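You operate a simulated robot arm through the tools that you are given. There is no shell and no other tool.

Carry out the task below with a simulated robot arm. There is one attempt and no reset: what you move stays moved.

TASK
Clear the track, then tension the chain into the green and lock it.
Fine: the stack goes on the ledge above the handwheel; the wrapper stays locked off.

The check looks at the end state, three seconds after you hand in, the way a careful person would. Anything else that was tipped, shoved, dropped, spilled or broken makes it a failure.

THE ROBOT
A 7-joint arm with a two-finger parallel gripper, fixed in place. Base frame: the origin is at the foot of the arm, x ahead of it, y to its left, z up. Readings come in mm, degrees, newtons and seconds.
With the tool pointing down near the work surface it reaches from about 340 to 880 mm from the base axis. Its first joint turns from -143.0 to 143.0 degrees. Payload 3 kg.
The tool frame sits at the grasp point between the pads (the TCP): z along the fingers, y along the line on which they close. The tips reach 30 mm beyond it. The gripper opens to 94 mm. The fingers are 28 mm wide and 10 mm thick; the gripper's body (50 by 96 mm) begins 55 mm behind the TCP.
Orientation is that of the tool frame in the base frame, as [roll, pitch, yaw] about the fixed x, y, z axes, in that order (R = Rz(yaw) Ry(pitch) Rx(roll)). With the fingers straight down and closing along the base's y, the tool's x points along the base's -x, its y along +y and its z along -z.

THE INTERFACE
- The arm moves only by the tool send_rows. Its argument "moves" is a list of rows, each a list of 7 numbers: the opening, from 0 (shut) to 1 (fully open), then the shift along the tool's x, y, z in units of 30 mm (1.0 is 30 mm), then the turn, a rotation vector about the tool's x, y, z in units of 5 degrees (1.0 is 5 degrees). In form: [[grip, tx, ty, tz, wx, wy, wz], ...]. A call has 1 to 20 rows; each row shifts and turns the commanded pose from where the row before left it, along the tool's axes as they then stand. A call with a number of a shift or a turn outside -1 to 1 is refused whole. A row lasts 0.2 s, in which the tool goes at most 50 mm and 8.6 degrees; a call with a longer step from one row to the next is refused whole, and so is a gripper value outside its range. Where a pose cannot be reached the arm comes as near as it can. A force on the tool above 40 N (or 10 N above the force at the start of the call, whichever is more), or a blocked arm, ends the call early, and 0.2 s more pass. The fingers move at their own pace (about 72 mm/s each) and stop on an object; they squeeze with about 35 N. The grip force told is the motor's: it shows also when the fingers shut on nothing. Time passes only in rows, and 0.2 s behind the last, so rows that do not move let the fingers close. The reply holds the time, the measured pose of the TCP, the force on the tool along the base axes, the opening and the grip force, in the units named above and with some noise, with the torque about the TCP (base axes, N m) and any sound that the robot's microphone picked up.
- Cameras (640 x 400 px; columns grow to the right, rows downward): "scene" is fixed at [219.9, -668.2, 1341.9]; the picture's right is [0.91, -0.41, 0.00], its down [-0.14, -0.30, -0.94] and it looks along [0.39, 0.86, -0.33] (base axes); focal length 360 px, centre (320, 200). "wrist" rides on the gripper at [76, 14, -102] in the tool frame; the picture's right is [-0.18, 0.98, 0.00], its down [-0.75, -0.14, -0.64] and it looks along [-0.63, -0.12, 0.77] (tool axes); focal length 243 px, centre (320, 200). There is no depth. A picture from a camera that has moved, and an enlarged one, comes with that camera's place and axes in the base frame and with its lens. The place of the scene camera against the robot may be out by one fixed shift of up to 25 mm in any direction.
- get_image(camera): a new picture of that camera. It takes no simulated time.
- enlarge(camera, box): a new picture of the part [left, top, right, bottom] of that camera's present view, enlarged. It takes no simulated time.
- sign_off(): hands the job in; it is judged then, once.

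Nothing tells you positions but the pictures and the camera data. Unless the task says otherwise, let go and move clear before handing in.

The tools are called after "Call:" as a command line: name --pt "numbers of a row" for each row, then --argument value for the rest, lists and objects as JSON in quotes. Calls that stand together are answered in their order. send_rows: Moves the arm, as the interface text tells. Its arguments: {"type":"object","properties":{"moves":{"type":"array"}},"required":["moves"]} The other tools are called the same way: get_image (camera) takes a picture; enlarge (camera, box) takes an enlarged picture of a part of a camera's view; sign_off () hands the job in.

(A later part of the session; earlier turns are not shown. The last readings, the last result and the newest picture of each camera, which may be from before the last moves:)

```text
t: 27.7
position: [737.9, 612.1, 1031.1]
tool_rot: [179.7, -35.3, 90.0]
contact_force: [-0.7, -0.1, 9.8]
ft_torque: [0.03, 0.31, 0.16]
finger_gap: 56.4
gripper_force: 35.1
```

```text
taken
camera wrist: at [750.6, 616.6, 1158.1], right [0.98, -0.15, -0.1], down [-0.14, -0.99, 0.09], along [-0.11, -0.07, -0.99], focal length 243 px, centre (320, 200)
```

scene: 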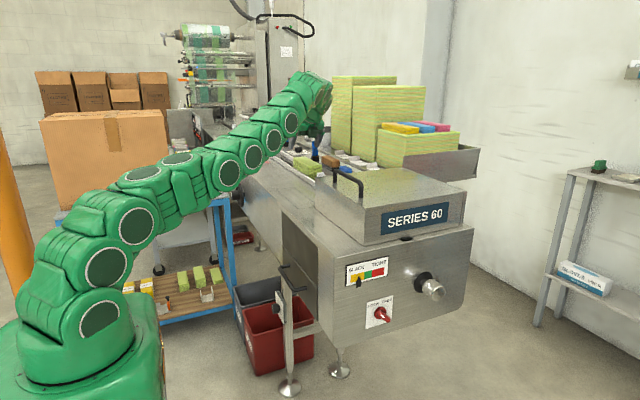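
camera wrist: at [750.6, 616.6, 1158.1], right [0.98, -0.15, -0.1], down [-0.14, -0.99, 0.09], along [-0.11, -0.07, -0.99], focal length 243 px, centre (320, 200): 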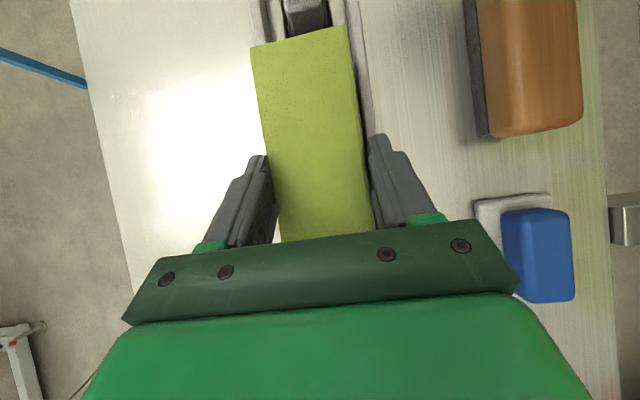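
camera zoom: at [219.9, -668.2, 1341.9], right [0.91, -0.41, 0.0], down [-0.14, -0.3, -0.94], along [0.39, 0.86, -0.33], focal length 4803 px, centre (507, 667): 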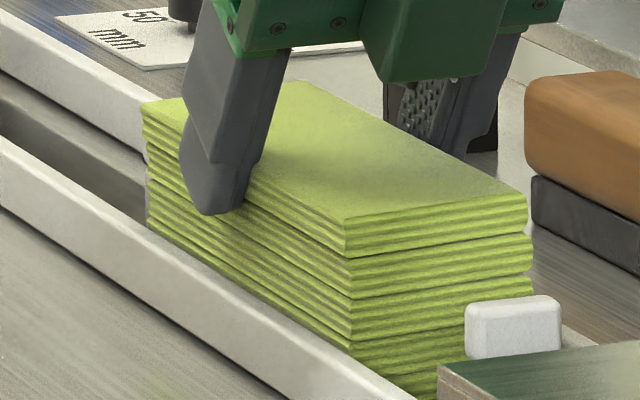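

The stack stayed put while the fingers slid up; the visible slits suggest it is about four separate bundles, each some 13 mm thick, and the fingers are now on the top one. I'll lift a few mm more to see what is actually held.

Call:
send_rows --pt "0.3 0.077 0 -0.11 0 0 0" --pt "0.3 0 0 0 0 0 0" --pt "0.3 0 0 0 0 0 0"

Call:
enlarge --camera "scene" --box '[286, 150, 326, 180]'

Call:
enlarge --camera "wrist" --box '[200, 0, 440, 240]'

```text
t: 28.5
position: [736.7, 611.9, 1032.6]
tool_rot: [179.8, -35.0, 89.8]
contact_force: [-1.1, -0.2, -0.9]
ft_torque: [0.0, 0.01, -0.03]
finger_gap: 57.0
gripper_force: 34.5
```

```text
13.33 times, centred on (306, 165) of scene
camera zoom: at [219.9, -668.2, 1341.9], right [0.91, -0.41, 0.0], down [-0.14, -0.3, -0.94], along [0.39, 0.86, -0.33], focal length 4803 px, centre (507, 667)
```

zoom: 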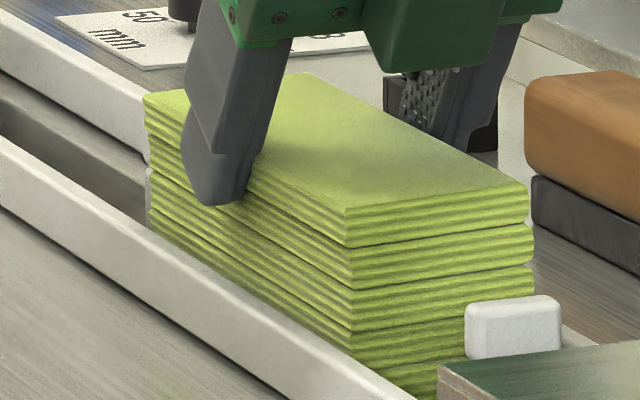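

```text
1.67 times, centred on (320, 120) of wrist
camera zoom: at [751.2, 616.7, 1160.8], right [0.98, -0.15, -0.1], down [-0.14, -0.99, 0.09], along [-0.12, -0.08, -0.99], focal length 404 px, centre (320, 333)
```

zoom: 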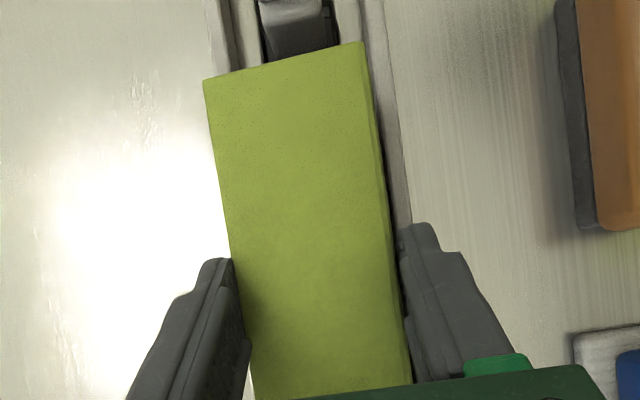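

Now the entire stack has risen a few mm and the load is small, so it comes as one piece; it had just been stuck at first. I'll lift another 12 mm and check.

Call:
send_rows --pt "0.3 0.077 0 -0.11 0 0 0" --pt "0.3 0.077 0 -0.11 0 0 0" --pt "0.3 0.077 0 -0.11 0 0 0" --pt "0.3 0 0 0 0 0 0"

Call:
enlarge --camera "scene" --box '[286, 150, 326, 180]'

Call:
enlarge --camera "wrist" --box '[200, 0, 440, 240]'

```text
t: 29.5
position: [738.0, 610.6, 1045.4]
tool_rot: [179.8, -35.1, 89.9]
contact_force: [0.2, 0.6, -1.5]
ft_torque: [-0.01, 0.06, 0.0]
finger_gap: 56.8
gripper_force: 35.2
```

```text
13.33 times, centred on (306, 165) of scene
camera zoom: at [219.9, -668.2, 1341.9], right [0.91, -0.41, 0.0], down [-0.14, -0.3, -0.94], along [0.39, 0.86, -0.33], focal length 4803 px, centre (507, 667)
```

zoom: 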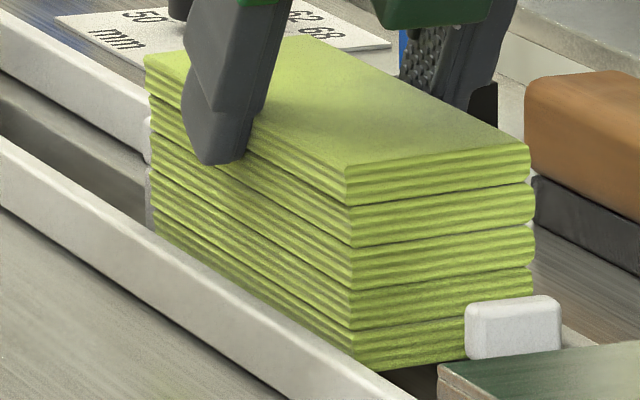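

```text
1.67 times, centred on (320, 120) of wrist
camera zoom: at [751.1, 615.5, 1173.0], right [0.98, -0.15, -0.1], down [-0.15, -0.99, 0.09], along [-0.12, -0.08, -0.99], focal length 404 px, centre (320, 333)
```

zoom: 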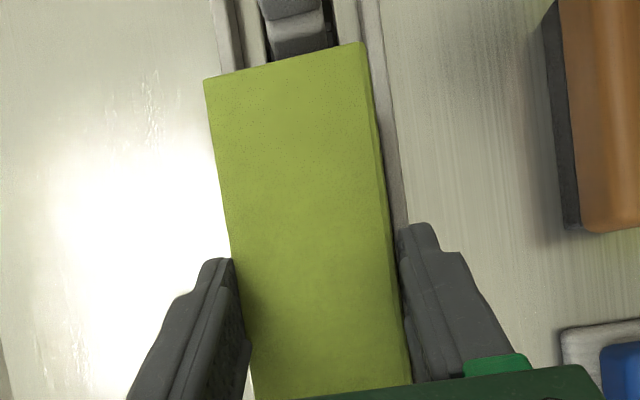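

The whole stack (about 58 mm tall) is rising cleanly. I'll lift another 28 mm to clear the rails.

Call:
send_rows --pt "0.3 0.134 0 -0.191 0 0 0" --pt "0.3 0.134 0 -0.191 0 0 0" --pt "0.3 0.134 0 -0.191 0 0 0" --pt "0.3 0.134 0 -0.191 0 0 0" --pt "0.3 0 0 0 0 0 0"

Call:
enlarge --camera "scene" --box '[276, 135, 336, 180]'

Call:
get_image --camera "wrist"

```text
t: 30.7
position: [738.9, 613.4, 1073.6]
tool_rot: [179.8, -35.0, 89.9]
contact_force: [-0.2, -0.1, -0.3]
ft_torque: [0.0, -0.03, 0.0]
finger_gap: 55.1
gripper_force: 34.8
```

```text
8.89 times, centred on (306, 158) of scene
camera zoom: at [219.9, -668.2, 1341.9], right [0.91, -0.41, 0.0], down [-0.14, -0.3, -0.94], along [0.39, 0.86, -0.33], focal length 3202 px, centre (444, 578)
```

zoom: 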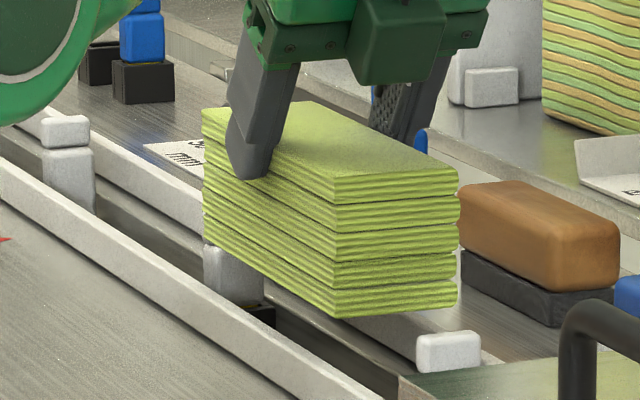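

```text
taken
camera wrist: at [750.7, 617.2, 1200.4], right [0.98, -0.15, -0.1], down [-0.15, -0.99, 0.09], along [-0.12, -0.08, -0.99], focal length 243 px, centre (320, 200)
```

wrist: 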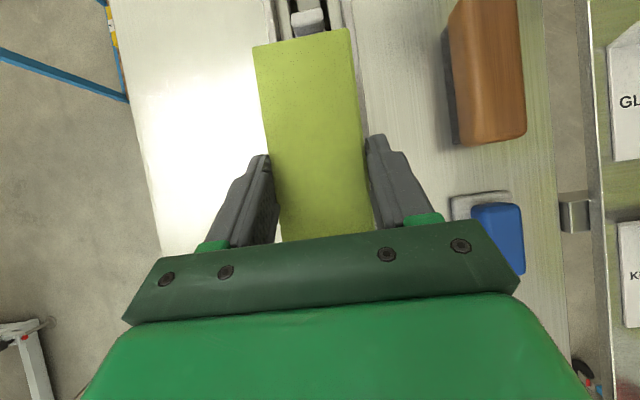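

The stack hangs clear of the rails. I'll carry it over the near rail toward the ledge (−x 148 mm) at this height.

Call:
send_rows --pt "0.3 0 -0.3 0 0 0 0" --pt "0.3 0 -0.6 0 0 0 0" --pt "0.3 0 -0.6 0 0 0 0" --pt "0.3 0 -0.6 0 0 0 0" --pt "0.3 0 -0.6 0 0 0 0" --pt "0.3 0 -0.6 0 0 0 0" --pt "0.3 0 -0.6 0 0 0 0" --pt "0.3 0 -0.6 0 0 0 0" --pt "0.3 0 -0.43 0 0 0 0" --pt "0.3 0 0 0 0 0 0"

Call:
get_image --camera "wrist"

Call:
enlarge --camera "scene" --box '[180, 100, 360, 220]'

```text
t: 32.9
position: [589.8, 611.3, 1071.6]
tool_rot: [179.7, -35.1, 90.0]
contact_force: [0.0, 0.0, -0.9]
ft_torque: [0.01, 0.0, -0.01]
finger_gap: 55.2
gripper_force: 35.4
```

```text
taken
camera wrist: at [603.3, 616.4, 1199.8], right [0.98, -0.15, -0.1], down [-0.15, -0.99, 0.09], along [-0.11, -0.08, -0.99], focal length 243 px, centre (320, 200)
```

wrist: 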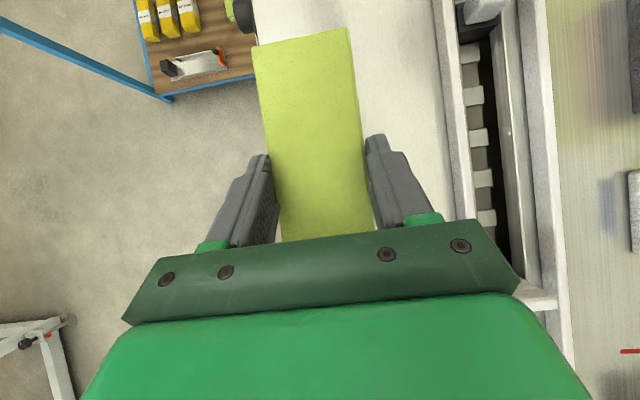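

```text
3.33 times, centred on (270, 160) of scene
camera zoom: at [219.9, -668.2, 1341.9], right [0.91, -0.41, 0.0], down [-0.14, -0.3, -0.94], along [0.39, 0.86, -0.33], focal length 1201 px, centre (487, 333)
```

zoom: 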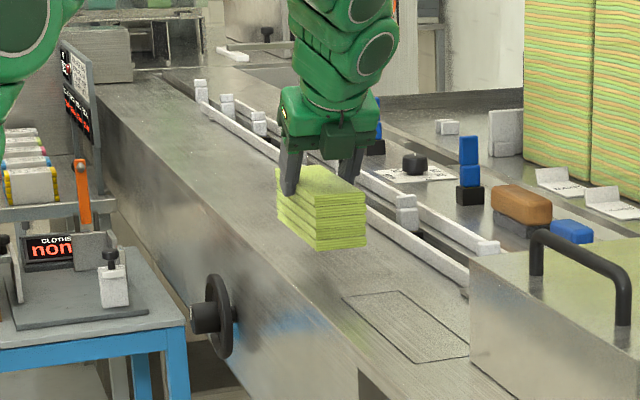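

The track is clear and the handwheel is visible at about (510, 848, 868). I'll carry the stack along +y over the ledge while dropping slightly.

Call:
send_rows --pt "0.3 0.25 0 0.22 0 0 0" --pt "0.3 0.502 0 0.446 0 0 0" --pt "0.3 0.502 0 0.446 0 0 0" --pt "0.3 0.502 0 0.446 0 0 0" --pt "0.3 0.502 0 0.446 0 0 0" --pt "0.3 0.502 0 0.446 0 0 0" --pt "0.3 0.502 0 0.446 0 0 0" --pt "0.3 0.502 0 0.446 0 0 0" --pt "0.3 0.502 0 0.446 0 0 0" --pt "0.3 0 0 0 0 0 0"

Call:
get_image --camera "wrist"

Call:
get_image --camera "scene"

```text
t: 35.1
position: [592.7, 782.5, 1051.3]
tool_rot: [179.9, -35.1, 89.9]
contact_force: [0.0, -0.7, -0.5]
ft_torque: [-0.02, -0.02, -0.05]
finger_gap: 55.2
gripper_force: 35.1
```

```text
taken
camera wrist: at [605.5, 787.1, 1179.4], right [0.98, -0.15, -0.1], down [-0.15, -0.99, 0.09], along [-0.12, -0.08, -0.99], focal length 243 px, centre (320, 200)
```

wrist: 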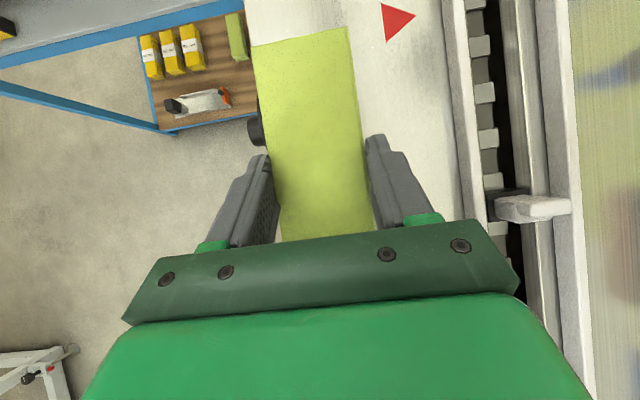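

```text
taken
```

scene: 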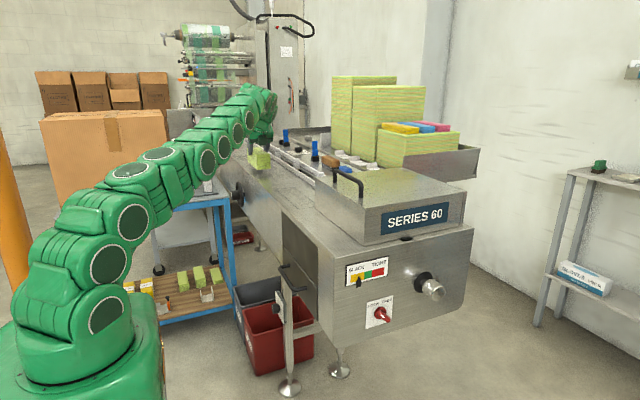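

Handwheel y is confirmed at about 855. I'll move on +y about 55 mm so the stack sits directly over it.

Call:
send_rows --pt "0.3 0.45 0 0.4 0 0 0" --pt "0.3 0.45 0 0.4 0 0 0" --pt "0.3 0.45 0 0.4 0 0 0" --pt "0.3 0 0 0 0 0 0"

Call:
get_image --camera "wrist"

Call:
enlarge --camera "scene" --box '[200, 100, 320, 200]'

```text
t: 36.1
position: [590.0, 788.0, 1049.1]
tool_rot: [179.8, -35.1, 89.9]
contact_force: [-0.5, -0.4, -0.5]
ft_torque: [0.0, 0.0, 0.02]
finger_gap: 55.3
gripper_force: 35.0
out of reach, approached as far as the arm can: row 1, 2, 3
```

```text
taken
camera wrist: at [603.5, 793.0, 1176.8], right [0.98, -0.15, -0.1], down [-0.15, -0.99, 0.09], along [-0.11, -0.08, -0.99], focal length 243 px, centre (320, 200)
```

wrist: 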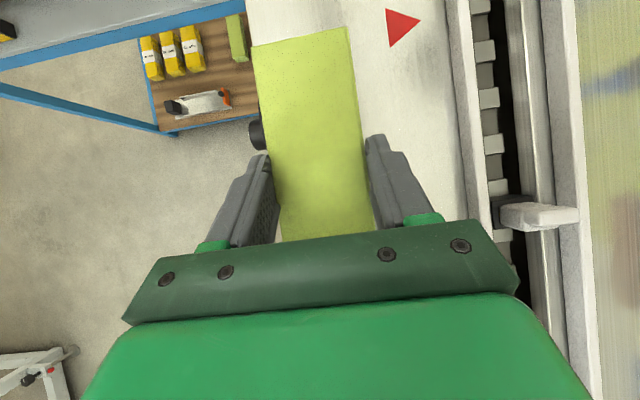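

```text
4.00 times, centred on (260, 150) of scene
camera zoom: at [219.9, -668.2, 1341.9], right [0.91, -0.41, 0.0], down [-0.14, -0.3, -0.94], along [0.39, 0.86, -0.33], focal length 1441 px, centre (560, 400)
```

zoom: 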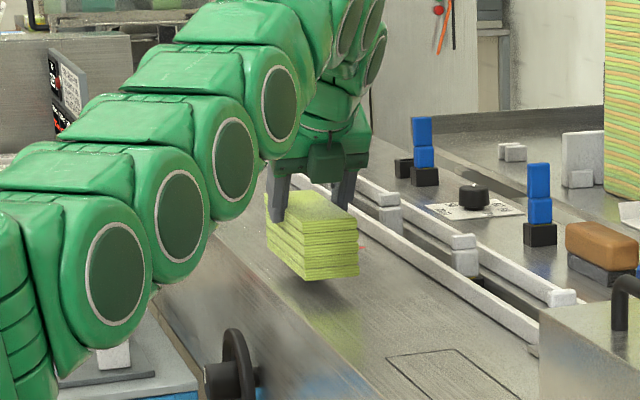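

The arm's limit with this tilt is y = 788, so the stack now spans about y 713–879, which covers the handwheel. I'll lower it gently to the ledge here first, watching the force.

Call:
send_rows --pt "0.3 -0.057 0.1 0.082 0 0 0" --pt "0.3 -0.057 0.1 0.082 0 0 0" --pt "0.3 0 0 0 0 0 0"

Call:
enlarge --camera "scene" --box '[240, 135, 300, 180]'

```text
t: 36.9
position: [595.4, 788.3, 1044.2]
tool_rot: [179.8, -35.0, 89.8]
contact_force: [0.0, 0.9, 0.9]
ft_torque: [0.01, -0.02, 0.01]
finger_gap: 55.3
gripper_force: 34.5
```

```text
8.89 times, centred on (270, 158) of scene
camera zoom: at [219.9, -668.2, 1341.9], right [0.91, -0.41, 0.0], down [-0.14, -0.3, -0.94], along [0.39, 0.86, -0.33], focal length 3202 px, centre (764, 578)
```

zoom: 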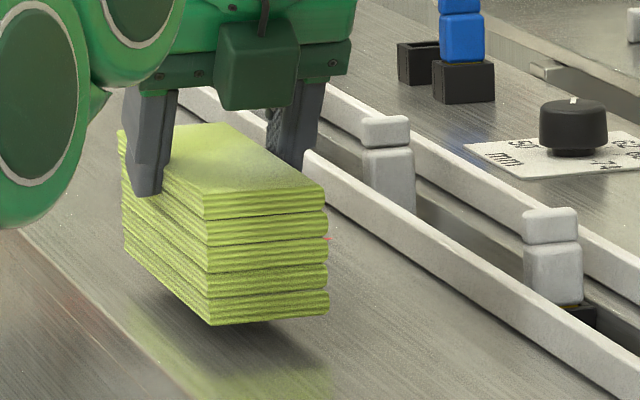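

The stack is still hovering over the ledge by roughly a centimetre, with its shadow just below. I'll keep lowering in small steps.

Call:
send_rows --pt "0.3 -0.057 0 0.082 0 0 0" --pt "0.3 -0.057 0 0.082 0 0 0" --pt "0.3 0 0 0 0 0 0"

Call:
enlarge --camera "scene" --box '[240, 135, 300, 180]'

```text
t: 37.7
position: [594.3, 789.2, 1038.3]
tool_rot: [179.7, -35.2, 90.0]
contact_force: [-1.1, 0.6, -0.1]
ft_torque: [-0.02, 0.01, -0.02]
finger_gap: 55.1
gripper_force: 34.9
```

```text
8.89 times, centred on (270, 158) of scene
camera zoom: at [219.9, -668.2, 1341.9], right [0.91, -0.41, 0.0], down [-0.14, -0.3, -0.94], along [0.39, 0.86, -0.33], focal length 3202 px, centre (764, 578)
```

zoom: 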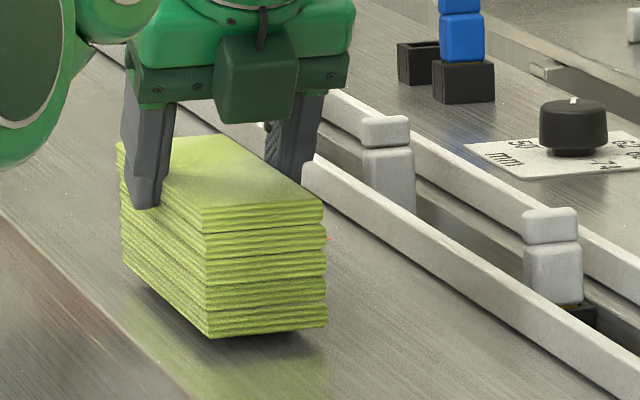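

Call:
send_rows --pt "0.3 -0.038 0 0.055 0 0 0" --pt "0.3 -0.038 0 0.055 0 0 0" --pt "0.3 0 0 0 0 0 0"

Call:
enlarge --camera "scene" --box '[240, 135, 300, 180]'

```text
t: 38.5
position: [594.8, 789.3, 1033.5]
tool_rot: [179.8, -35.0, 89.9]
contact_force: [-0.1, 0.0, -0.4]
ft_torque: [0.02, 0.01, 0.05]
finger_gap: 54.9
gripper_force: 35.5
```

```text
8.89 times, centred on (270, 158) of scene
camera zoom: at [219.9, -668.2, 1341.9], right [0.91, -0.41, 0.0], down [-0.14, -0.3, -0.94], along [0.39, 0.86, -0.33], focal length 3202 px, centre (764, 578)
```

zoom: 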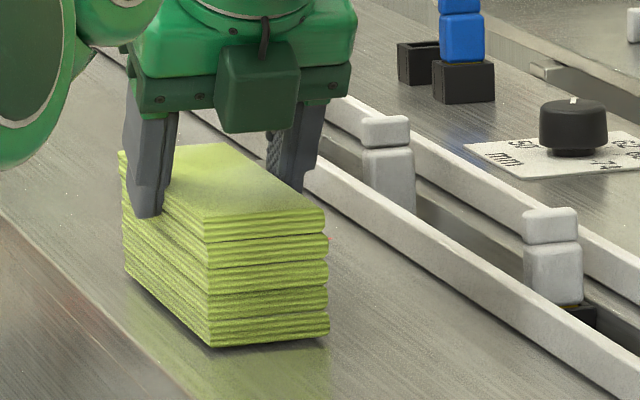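

Nearly touching now. I'll continue with smaller steps until the force shows contact.

Call:
send_rows --pt "0.3 -0.038 0 0.055 0 0 0" --pt "0.3 0 0 0 0 0 0"

Call:
send_rows --pt "0.3 -0.038 0 0.055 0 0 0" --pt "0.3 0 0 0 0 0 0"

Call:
enlarge --camera "scene" --box '[240, 135, 300, 180]'

```text
t: 39.1
position: [595.3, 788.5, 1030.6]
tool_rot: [179.7, -35.1, 90.0]
contact_force: [-0.3, -0.8, -0.5]
ft_torque: [0.0, -0.01, -0.01]
finger_gap: 54.7
gripper_force: 34.9
```

```text
t: 39.7
position: [594.0, 788.3, 1030.4]
tool_rot: [179.7, -35.3, 90.0]
contact_force: [0.8, 1.6, 3.5]
ft_torque: [-0.22, -0.1, 0.06]
finger_gap: 55.2
gripper_force: 34.9
```

```text
8.89 times, centred on (270, 158) of scene
camera zoom: at [219.9, -668.2, 1341.9], right [0.91, -0.41, 0.0], down [-0.14, -0.3, -0.94], along [0.39, 0.86, -0.33], focal length 3202 px, centre (764, 578)
```

zoom: 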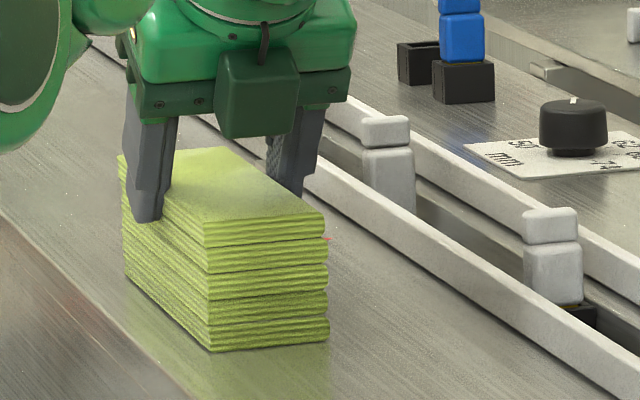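

The stack has touched down (3.5 N upward). I'll release it and check where it sits relative to the handwheel.

Call:
send_rows --pt "0.66 0 0 0 0 0 0" --pt "0.76 0 0 0 0 0 0" --pt "0.76 0 0 0 0 0 0"

Call:
get_image --camera "wrist"

Call:
enlarge --camera "scene" --box '[190, 120, 310, 220]'

```text
t: 40.5
position: [594.6, 788.5, 1029.6]
tool_rot: [179.7, -35.1, 89.9]
contact_force: [-0.3, -0.1, 1.4]
ft_torque: [-0.02, 0.05, -0.04]
finger_gap: 71.4
gripper_force: 0.0
```

```text
taken
camera wrist: at [607.5, 793.3, 1157.5], right [0.98, -0.15, -0.1], down [-0.15, -0.99, 0.09], along [-0.11, -0.08, -0.99], focal length 243 px, centre (320, 200)
```

wrist: 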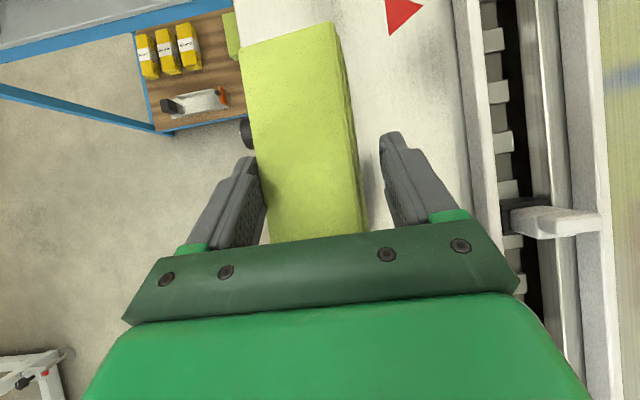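

```text
4.00 times, centred on (250, 170) of scene
camera zoom: at [219.9, -668.2, 1341.9], right [0.91, -0.41, 0.0], down [-0.14, -0.3, -0.94], along [0.39, 0.86, -0.33], focal length 1441 px, centre (600, 320)
```

zoom: 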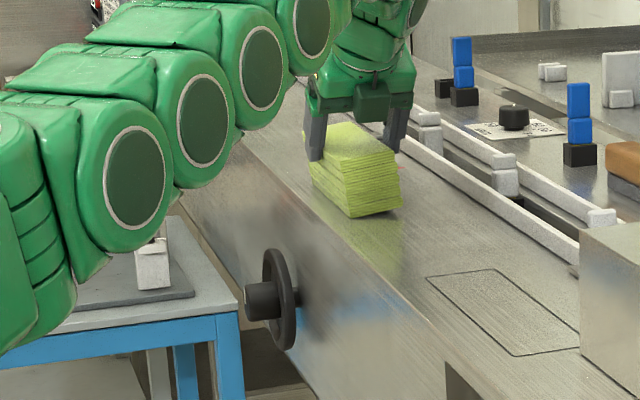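

The stack looks like it might be leaning against the near finger. I'll zoom in before moving anything.

Call:
enlarge --camera "scene" --box '[240, 135, 300, 180]'

Call:
enlarge --camera "wrist" --box '[160, 0, 480, 240]'

```text
8.89 times, centred on (270, 158) of scene
camera zoom: at [219.9, -668.2, 1341.9], right [0.91, -0.41, 0.0], down [-0.14, -0.3, -0.94], along [0.39, 0.86, -0.33], focal length 3202 px, centre (764, 578)
```

zoom: 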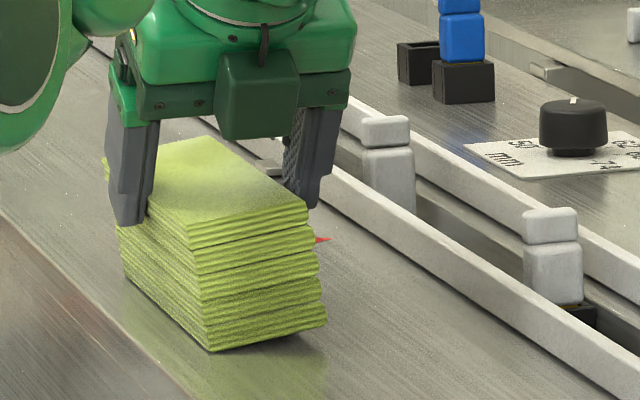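

```text
1.67 times, centred on (320, 120) of wrist
camera zoom: at [607.5, 793.3, 1157.5], right [0.98, -0.15, -0.1], down [-0.15, -0.99, 0.09], along [-0.11, -0.08, -0.99], focal length 404 px, centre (320, 333)
```

zoom: 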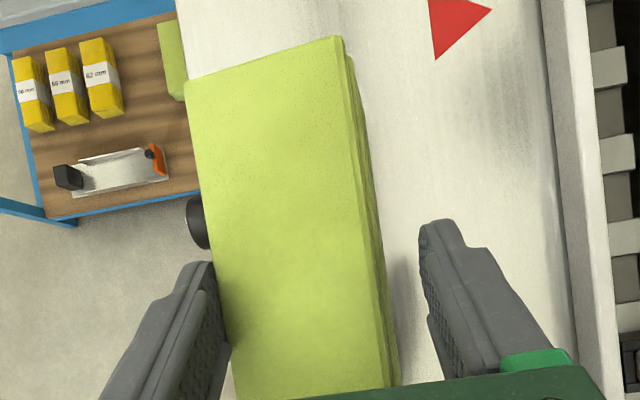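

The stack is leaning toward the near finger (−x), with its far bottom edge slightly raised. I'll let a moment pass without moving and see if it settles.

Call:
send_rows --pt "0.76 0 0 0 0 0 0" --pt "0.76 0 0 0 0 0 0" --pt "0.76 0 0 0 0 0 0"

Call:
enlarge --camera "scene" --box '[240, 135, 300, 180]'

```text
t: 41.3
position: [593.6, 788.6, 1029.8]
tool_rot: [179.7, -35.1, 89.9]
contact_force: [0.4, -1.5, 1.7]
ft_torque: [-0.02, 0.09, 0.01]
finger_gap: 71.3
gripper_force: 0.1
```

```text
8.89 times, centred on (270, 158) of scene
camera zoom: at [219.9, -668.2, 1341.9], right [0.91, -0.41, 0.0], down [-0.14, -0.3, -0.94], along [0.39, 0.86, -0.33], focal length 3202 px, centre (764, 578)
```

zoom: 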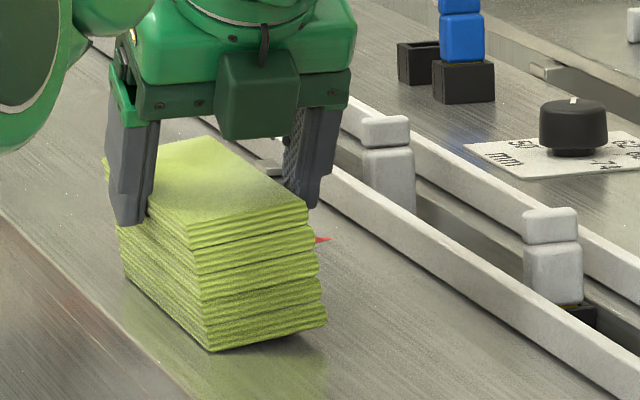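

A small steady downward push by the near finger (about 1.7 N) is holding it tilted — a fingertip seems to rest on a protruding layer. I'll raise the tool a few mm to relieve it.

Call:
send_rows --pt "0.76 0.038 0 -0.055 0 0 0" --pt "0.76 0.038 0 -0.055 0 0 0" --pt "0.76 0 0 0 0 0 0"

Call:
enlarge --camera "scene" --box '[240, 135, 300, 180]'

Call:
enlarge --camera "wrist" --box '[160, 0, 480, 240]'

```text
t: 42.1
position: [593.5, 789.1, 1032.0]
tool_rot: [179.6, -35.1, 89.9]
contact_force: [0.1, 0.3, 0.5]
ft_torque: [0.03, -0.01, 0.01]
finger_gap: 71.3
gripper_force: 0.0
```

```text
8.89 times, centred on (270, 158) of scene
camera zoom: at [219.9, -668.2, 1341.9], right [0.91, -0.41, 0.0], down [-0.14, -0.3, -0.94], along [0.39, 0.86, -0.33], focal length 3202 px, centre (764, 578)
```

zoom: 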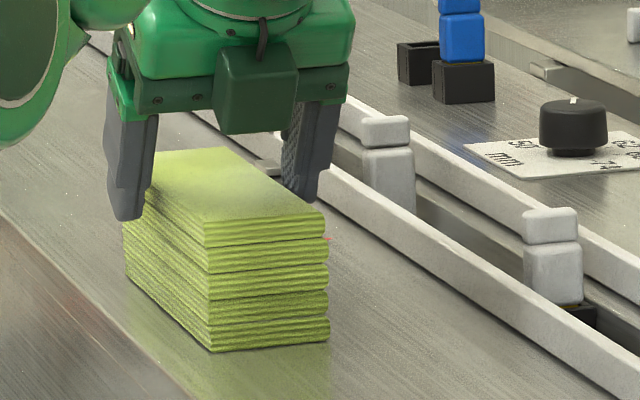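

```text
1.67 times, centred on (320, 120) of wrist
camera zoom: at [606.8, 793.0, 1160.2], right [0.98, -0.15, -0.1], down [-0.15, -0.99, 0.09], along [-0.11, -0.08, -0.99], focal length 404 px, centre (320, 333)
```

zoom: 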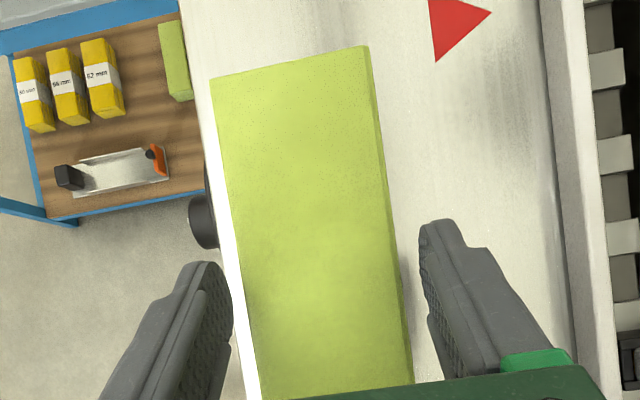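

The stack snapped back upright and sits flat at x 567–622, y 711–876. To centre it better over the handwheel (y about 850), I'll rise, go behind its front end, and nudge it along the ledge with both fingertips.

Call:
send_rows --pt "0.76 -0.218 0 -0.56 0 0 0" --pt "0.76 -0.218 0 -0.56 0 0 0" --pt "0.76 -0.218 0 -0.56 0 0 0" --pt "0.76 -0.218 0 -0.56 0 0 0" --pt "0.76 -0.218 0 -0.56 0 0 0" --pt "0.32 -0.819 0 -0.574 0 0 0" --pt "0.32 -0.819 0 -0.574 0 0 0" --pt "0.32 0 0 0 0 0 0" --pt "0.32 0 0 0 0 0 0"

Call:
get_image --camera "wrist"

Call:
enlarge --camera "scene" --box '[190, 100, 340, 210]'

```text
t: 44.1
position: [595.2, 652.8, 1083.0]
tool_rot: [179.6, -35.1, 89.9]
contact_force: [0.1, 0.5, -0.3]
ft_torque: [-0.01, 0.04, 0.02]
finger_gap: 30.3
gripper_force: 0.1
```

```text
taken
camera wrist: at [608.7, 657.3, 1210.3], right [0.98, -0.15, -0.1], down [-0.15, -0.99, 0.09], along [-0.11, -0.08, -0.99], focal length 243 px, centre (320, 200)
```

wrist: 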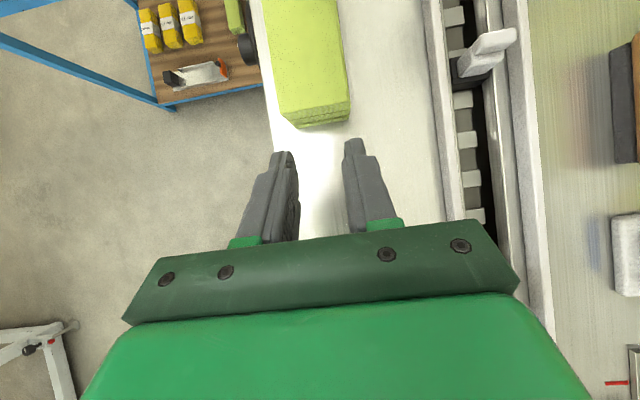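

```text
3.64 times, centred on (265, 155) of scene
camera zoom: at [219.9, -668.2, 1341.9], right [0.91, -0.41, 0.0], down [-0.14, -0.3, -0.94], along [0.39, 0.86, -0.33], focal length 1310 px, centre (520, 364)
```

zoom: 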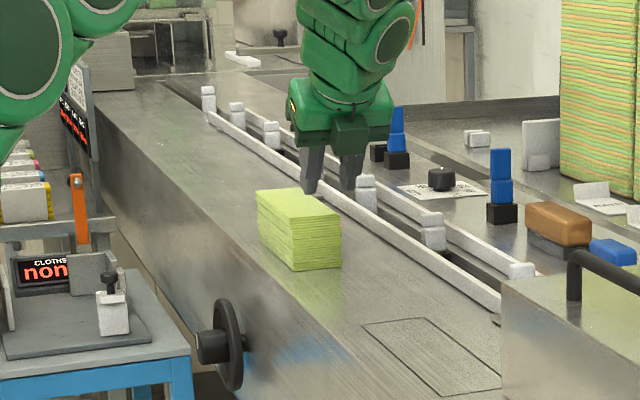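

The stack stands flat on the ledge. Before nudging I'll pin down the handwheel's position more carefully.

Call:
enlarge --camera "wrist" --box '[130, 0, 370, 150]'

Call:
enlarge --camera "scene" --box '[215, 140, 305, 215]'

```text
2.67 times, centred on (250, 75) of wrist
camera zoom: at [608.7, 657.3, 1210.3], right [0.98, -0.15, -0.1], down [-0.15, -0.99, 0.09], along [-0.11, -0.08, -0.99], focal length 647 px, centre (507, 533)
```

zoom: 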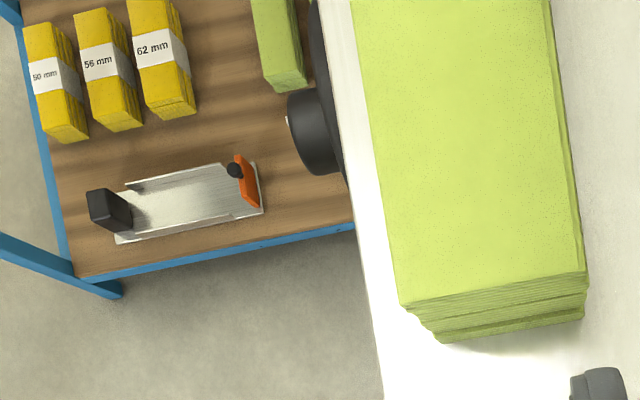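

```text
5.33 times, centred on (260, 178) of scene
camera zoom: at [219.9, -668.2, 1341.9], right [0.91, -0.41, 0.0], down [-0.14, -0.3, -0.94], along [0.39, 0.86, -0.33], focal length 1921 px, centre (640, 320)
```

zoom: 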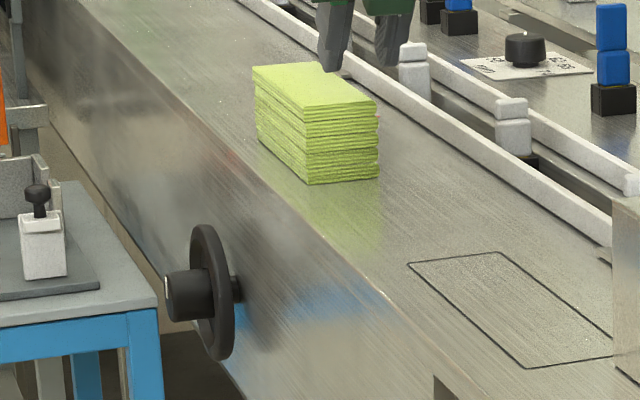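

The handwheel's axis is at y about 857, so a 60 mm nudge would centre the stack above it. I'll lower the fingertips behind the stack's front end.

Call:
send_rows --pt "0.32 -0.392 0 0.56 0 0 0" --pt "0.32 -0.392 0 0.56 0 0 0" --pt "0.32 -0.392 0 0.56 0 0 0" --pt "0.32 -0.392 0 0.56 0 0 0" --pt "0.32 0 0 0 0 0 0"

Call:
get_image --camera "wrist"

Call:
enlarge --camera "scene" --box '[215, 125, 335, 215]'

```text
t: 45.3
position: [595.4, 654.8, 997.5]
tool_rot: [179.8, -35.1, 90.0]
contact_force: [-0.1, -0.2, -0.2]
ft_torque: [-0.07, 0.02, -0.01]
finger_gap: 30.1
gripper_force: 0.1
```

```text
taken
camera wrist: at [609.5, 658.9, 1125.7], right [0.98, -0.15, -0.1], down [-0.15, -0.99, 0.09], along [-0.11, -0.08, -0.99], focal length 243 px, centre (320, 200)
```

wrist: 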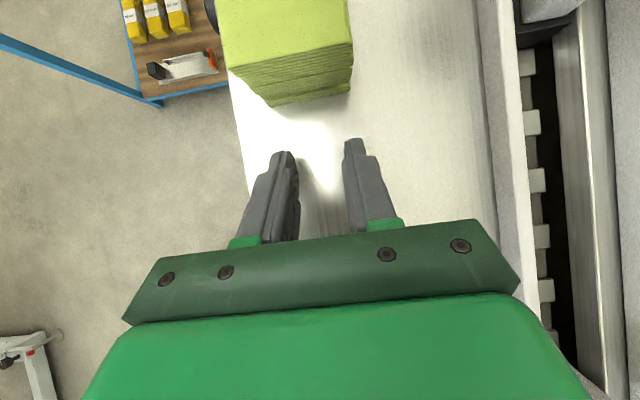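

```text
4.44 times, centred on (275, 170) of scene
camera zoom: at [219.9, -668.2, 1341.9], right [0.91, -0.41, 0.0], down [-0.14, -0.3, -0.94], along [0.39, 0.86, -0.33], focal length 1601 px, centre (520, 333)
```

zoom: 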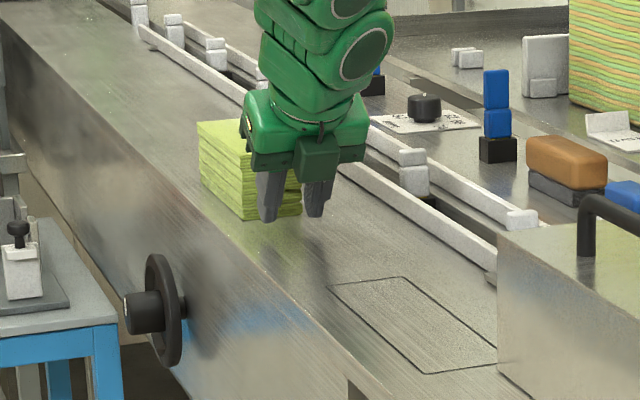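

The fingertips are centred behind the front end (stack bottom x 567–622, front y about 714). I'll advance slowly and push part of the way.

Call:
send_rows --pt "0.32 0.273 0 0.191 0 0 0" --pt "0.32 0.273 0 0.191 0 0 0" --pt "0.32 0.2 0 0.14 0 0 0" --pt "0.32 0.14 0 0.098 0 0 0" --pt "0.32 0.14 0 0.098 0 0 0" --pt "0.32 0.14 0 0.098 0 0 0" --pt "0.32 0.14 0 0.098 0 0 0" --pt "0.32 0 0 0 0 0 0"

Call:
get_image --camera "wrist"

Call:
enlarge --camera "scene" --box '[215, 125, 335, 215]'

```text
t: 47.1
position: [595.3, 702.3, 1001.2]
tool_rot: [179.8, -35.0, 89.9]
contact_force: [-0.1, -0.1, 0.7]
ft_torque: [0.01, 0.01, -0.01]
finger_gap: 30.3
gripper_force: 0.0
```

```text
taken
camera wrist: at [608.6, 706.7, 1128.0], right [0.98, -0.15, -0.1], down [-0.15, -0.99, 0.09], along [-0.12, -0.08, -0.99], focal length 243 px, centre (320, 200)
```

wrist: 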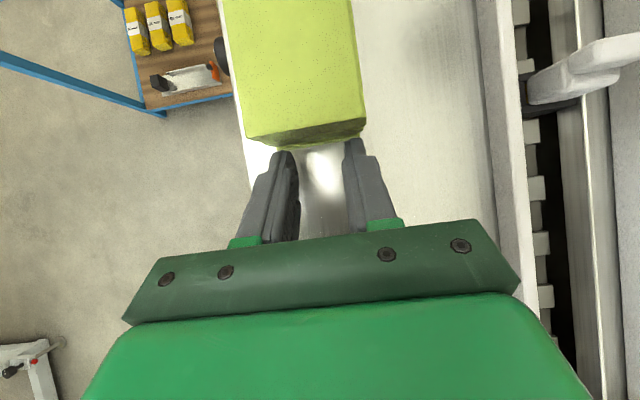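

```text
4.44 times, centred on (275, 170) of scene
camera zoom: at [219.9, -668.2, 1341.9], right [0.91, -0.41, 0.0], down [-0.14, -0.3, -0.94], along [0.39, 0.86, -0.33], focal length 1601 px, centre (520, 333)
```

zoom: 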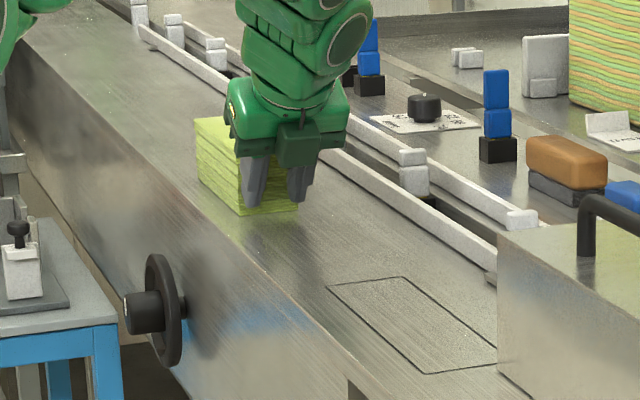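

The push works smoothly. I'll continue about 45 mm at the same slow pace.

Call:
send_rows --pt "0.32 0.137 0 0.096 0 0 0" --pt "0.32 0.137 0 0.096 0 0 0" --pt "0.32 0.137 0 0.096 0 0 0" --pt "0.32 0.137 0 0.096 0 0 0" --pt "0.32 0.137 0 0.096 0 0 0" --pt "0.32 0.137 0 0.096 0 0 0" --pt "0.32 0.137 0 0.096 0 0 0" --pt "0.32 0.137 0 0.096 0 0 0" --pt "0.32 0.137 0 0.096 0 0 0" --pt "0.32 0 0 0 0 0 0"

Call:
get_image --camera "wrist"

Call:
enlarge --camera "scene" --box '[215, 125, 335, 215]'

```text
t: 49.3
position: [595.4, 748.3, 1000.3]
tool_rot: [179.7, -35.0, 89.9]
contact_force: [-0.1, 0.1, -0.3]
ft_torque: [0.0, -0.03, -0.02]
finger_gap: 30.1
gripper_force: 0.3
```

```text
taken
camera wrist: at [608.3, 751.9, 1128.4], right [0.98, -0.15, -0.1], down [-0.15, -0.99, 0.09], along [-0.12, -0.08, -0.99], focal length 243 px, centre (320, 200)
```

wrist: 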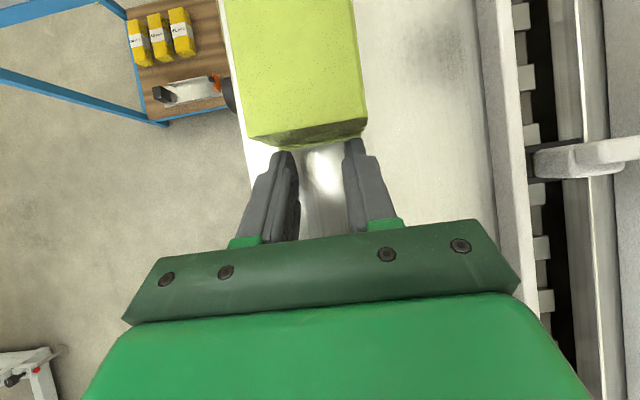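

```text
4.44 times, centred on (275, 170) of scene
camera zoom: at [219.9, -668.2, 1341.9], right [0.91, -0.41, 0.0], down [-0.14, -0.3, -0.94], along [0.39, 0.86, -0.33], focal length 1601 px, centre (520, 333)
```

zoom: 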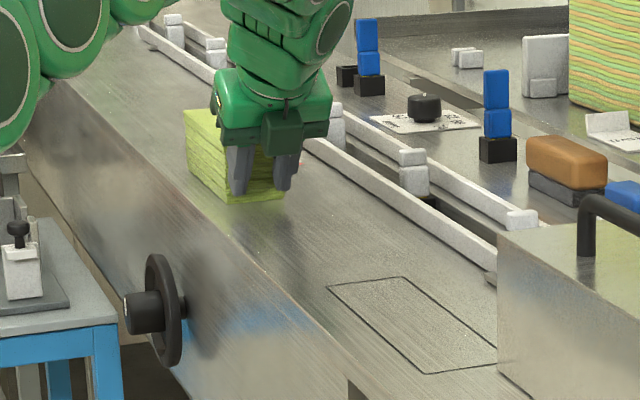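

The stack now sits squarely at x 565–620, y 777–942, centred over the handwheel. Next I'll back the fingers off and rise clear.

Call:
send_rows --pt "0.32 -0.4 0 -0.28 0 0 0" --pt "0.32 -0.819 0 -0.574 0 0 0" --pt "0.32 0.068 0 -0.97 0 0 0" --pt "0.32 0.068 0 -0.97 0 0 0" --pt "0.32 0.068 0 -0.97 0 0 0" --pt "0.32 0.068 0 -0.97 0 0 0" --pt "0.32 0.068 0 -0.97 0 0 0" --pt "0.32 0.068 0 -0.97 0 0 0" --pt "0.32 -0.628 0 -0.847 0 0 0" --pt "0.32 -0.628 0 -0.847 0 0 0" --pt "0.32 -0.628 0 -0.847 0 0 0" --pt "0.32 -0.628 0 -0.847 0 0 0" --pt "0.32 -0.628 0 -0.847 0 0 0" --pt "0.32 0 0 0 0 0 0"

Call:
enlarge --camera "scene" --box '[190, 110, 350, 210]'

Call:
get_image --camera "wrist"

Call:
get_image --camera "scene"

```text
t: 52.3
position: [594.5, 460.8, 1200.9]
tool_rot: [179.6, -35.2, 89.9]
contact_force: [0.5, 0.1, -0.3]
ft_torque: [-0.02, 0.01, 0.03]
finger_gap: 29.9
gripper_force: 0.0
```

```text
4.00 times, centred on (270, 160) of scene
camera zoom: at [219.9, -668.2, 1341.9], right [0.91, -0.41, 0.0], down [-0.14, -0.3, -0.94], along [0.39, 0.86, -0.33], focal length 1441 px, centre (520, 360)
```

zoom: 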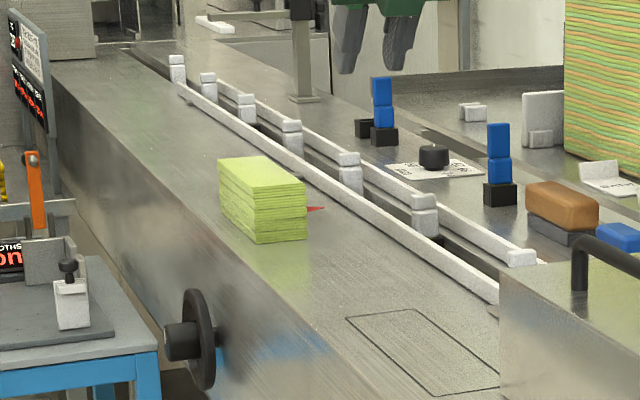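

```text
taken
camera wrist: at [607.6, 465.1, 1327.8], right [0.98, -0.15, -0.1], down [-0.14, -0.99, 0.09], along [-0.12, -0.08, -0.99], focal length 243 px, centre (320, 200)
```

wrist: 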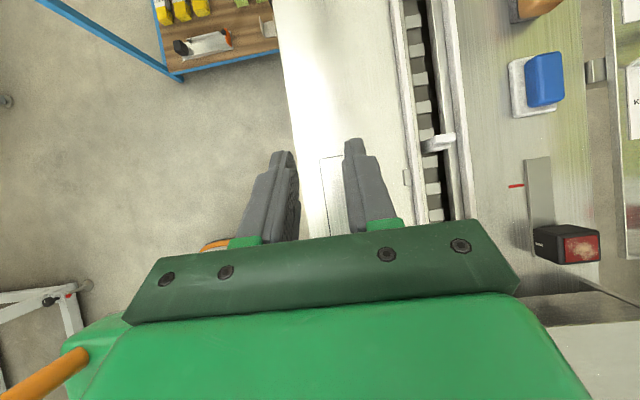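

```text
taken
```

scene: 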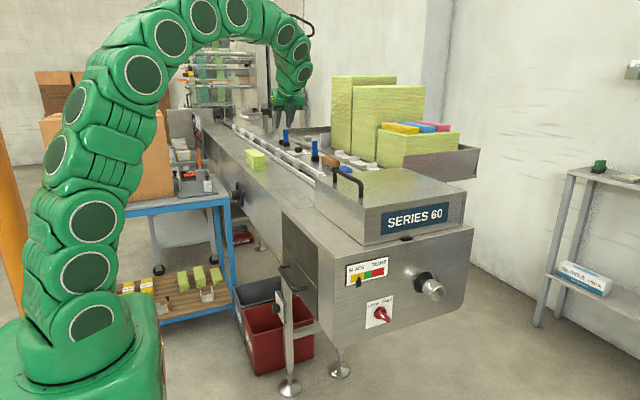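

The stack is standing well on the ledge and the track is clear. Next I'll bring the arm back over the machine and level the tool so the fingers point along +y, for the work on the end face.

Call:
send_rows --pt "0.32 -0.819 0 -0.574 0 0 0" --pt "0.32 -0.819 0 -0.574 0 0 0" --pt "0.32 -0.819 0 -0.574 0 0 0" --pt "0.32 -0.819 0 -0.574 0 0 0" --pt "0.32 -0.819 0 -0.574 0 0 0" --pt "0.32 -0.819 0 -0.574 0 0 0" --pt "0.32 -0.819 0 -0.574 0 0 0" --pt "0.32 -0.819 0 -0.574 0 0 0" --pt "0.32 0 0 0 0 1 0" --pt "0.32 0 0 0 0 1 0" --pt "0.32 0 0 0 0 1 0" --pt "0.32 0 0 0 0 1 0" --pt "0.32 0 0 0 0 1 0" --pt "0.32 0 0 0 0 1 0" --pt "0.32 0 0 0 0 1 0" --pt "0.32 0 0 0 0 1 0" --pt "0.32 0 0 0 0 1 0" --pt "0.32 0 0 0 0 1 0" --pt "0.32 0 0 0 0 1 0" --pt "0.32 0 0 0 0 0 0"

Call:
get_image --camera "scene"

Call:
get_image --camera "wrist"

```text
t: 56.5
position: [591.1, 221.6, 1198.6]
tool_rot: [56.8, -89.8, -146.9]
contact_force: [-0.6, -0.9, -0.6]
ft_torque: [0.0, -0.02, 0.01]
finger_gap: 30.1
gripper_force: 0.0
```

```text
taken
```

scene: 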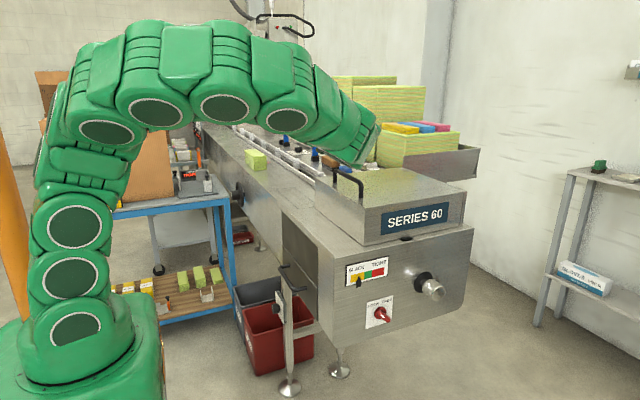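

```text
taken
camera wrist: at [605.0, 119.9, 1275.2], right [0.98, 0.0, -0.18], down [-0.14, -0.64, -0.76], along [-0.11, 0.77, -0.63], focal length 243 px, centre (320, 200)
```

wrist: 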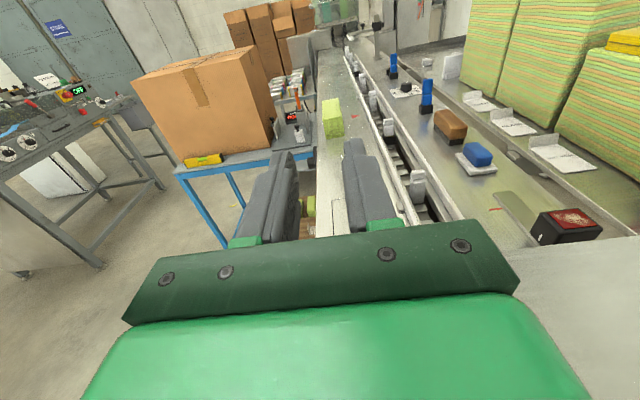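

The tool is level, pointing +y, with an upright view down the track. I'll check the track's length for anything else in it.

Call:
enlarge --camera "wrist" --box '[270, 0, 510, 200]'

Call:
enlarge --camera "wrist" --box '[480, 130, 640, 250]'

Call:
enlarge --camera "scene" --box '[330, 240, 460, 340]'

```text
2.00 times, centred on (390, 100) of wrist
camera zoom: at [605.0, 119.9, 1275.2], right [0.98, 0.0, -0.18], down [-0.14, -0.64, -0.76], along [-0.11, 0.77, -0.63], focal length 485 px, centre (180, 400)
```

zoom: 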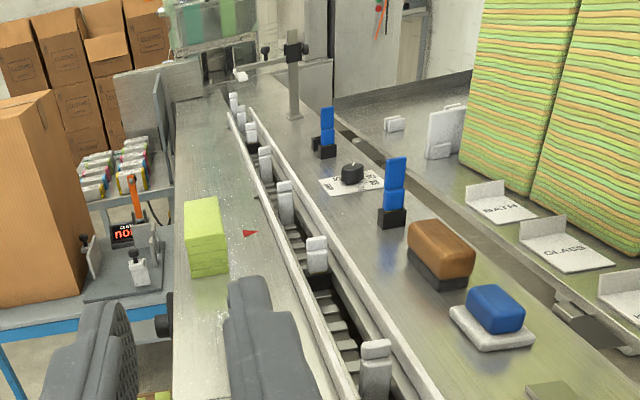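

```text
3.33 times, centred on (560, 190) of wrist
camera zoom: at [605.0, 119.9, 1275.2], right [0.98, 0.0, -0.18], down [-0.14, -0.64, -0.76], along [-0.11, 0.77, -0.63], focal length 809 px, centre (-480, 233)
```

zoom: 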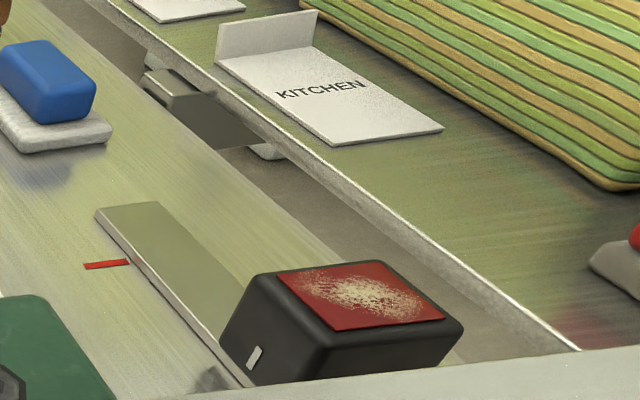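

```text
4.00 times, centred on (395, 290) of scene
camera zoom: at [219.9, -668.2, 1341.9], right [0.91, -0.41, 0.0], down [-0.14, -0.3, -0.94], along [0.39, 0.86, -0.33], focal length 1441 px, centre (20, -160)
```

zoom: 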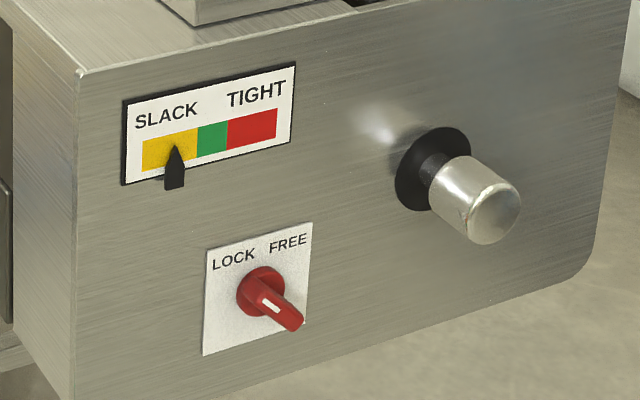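

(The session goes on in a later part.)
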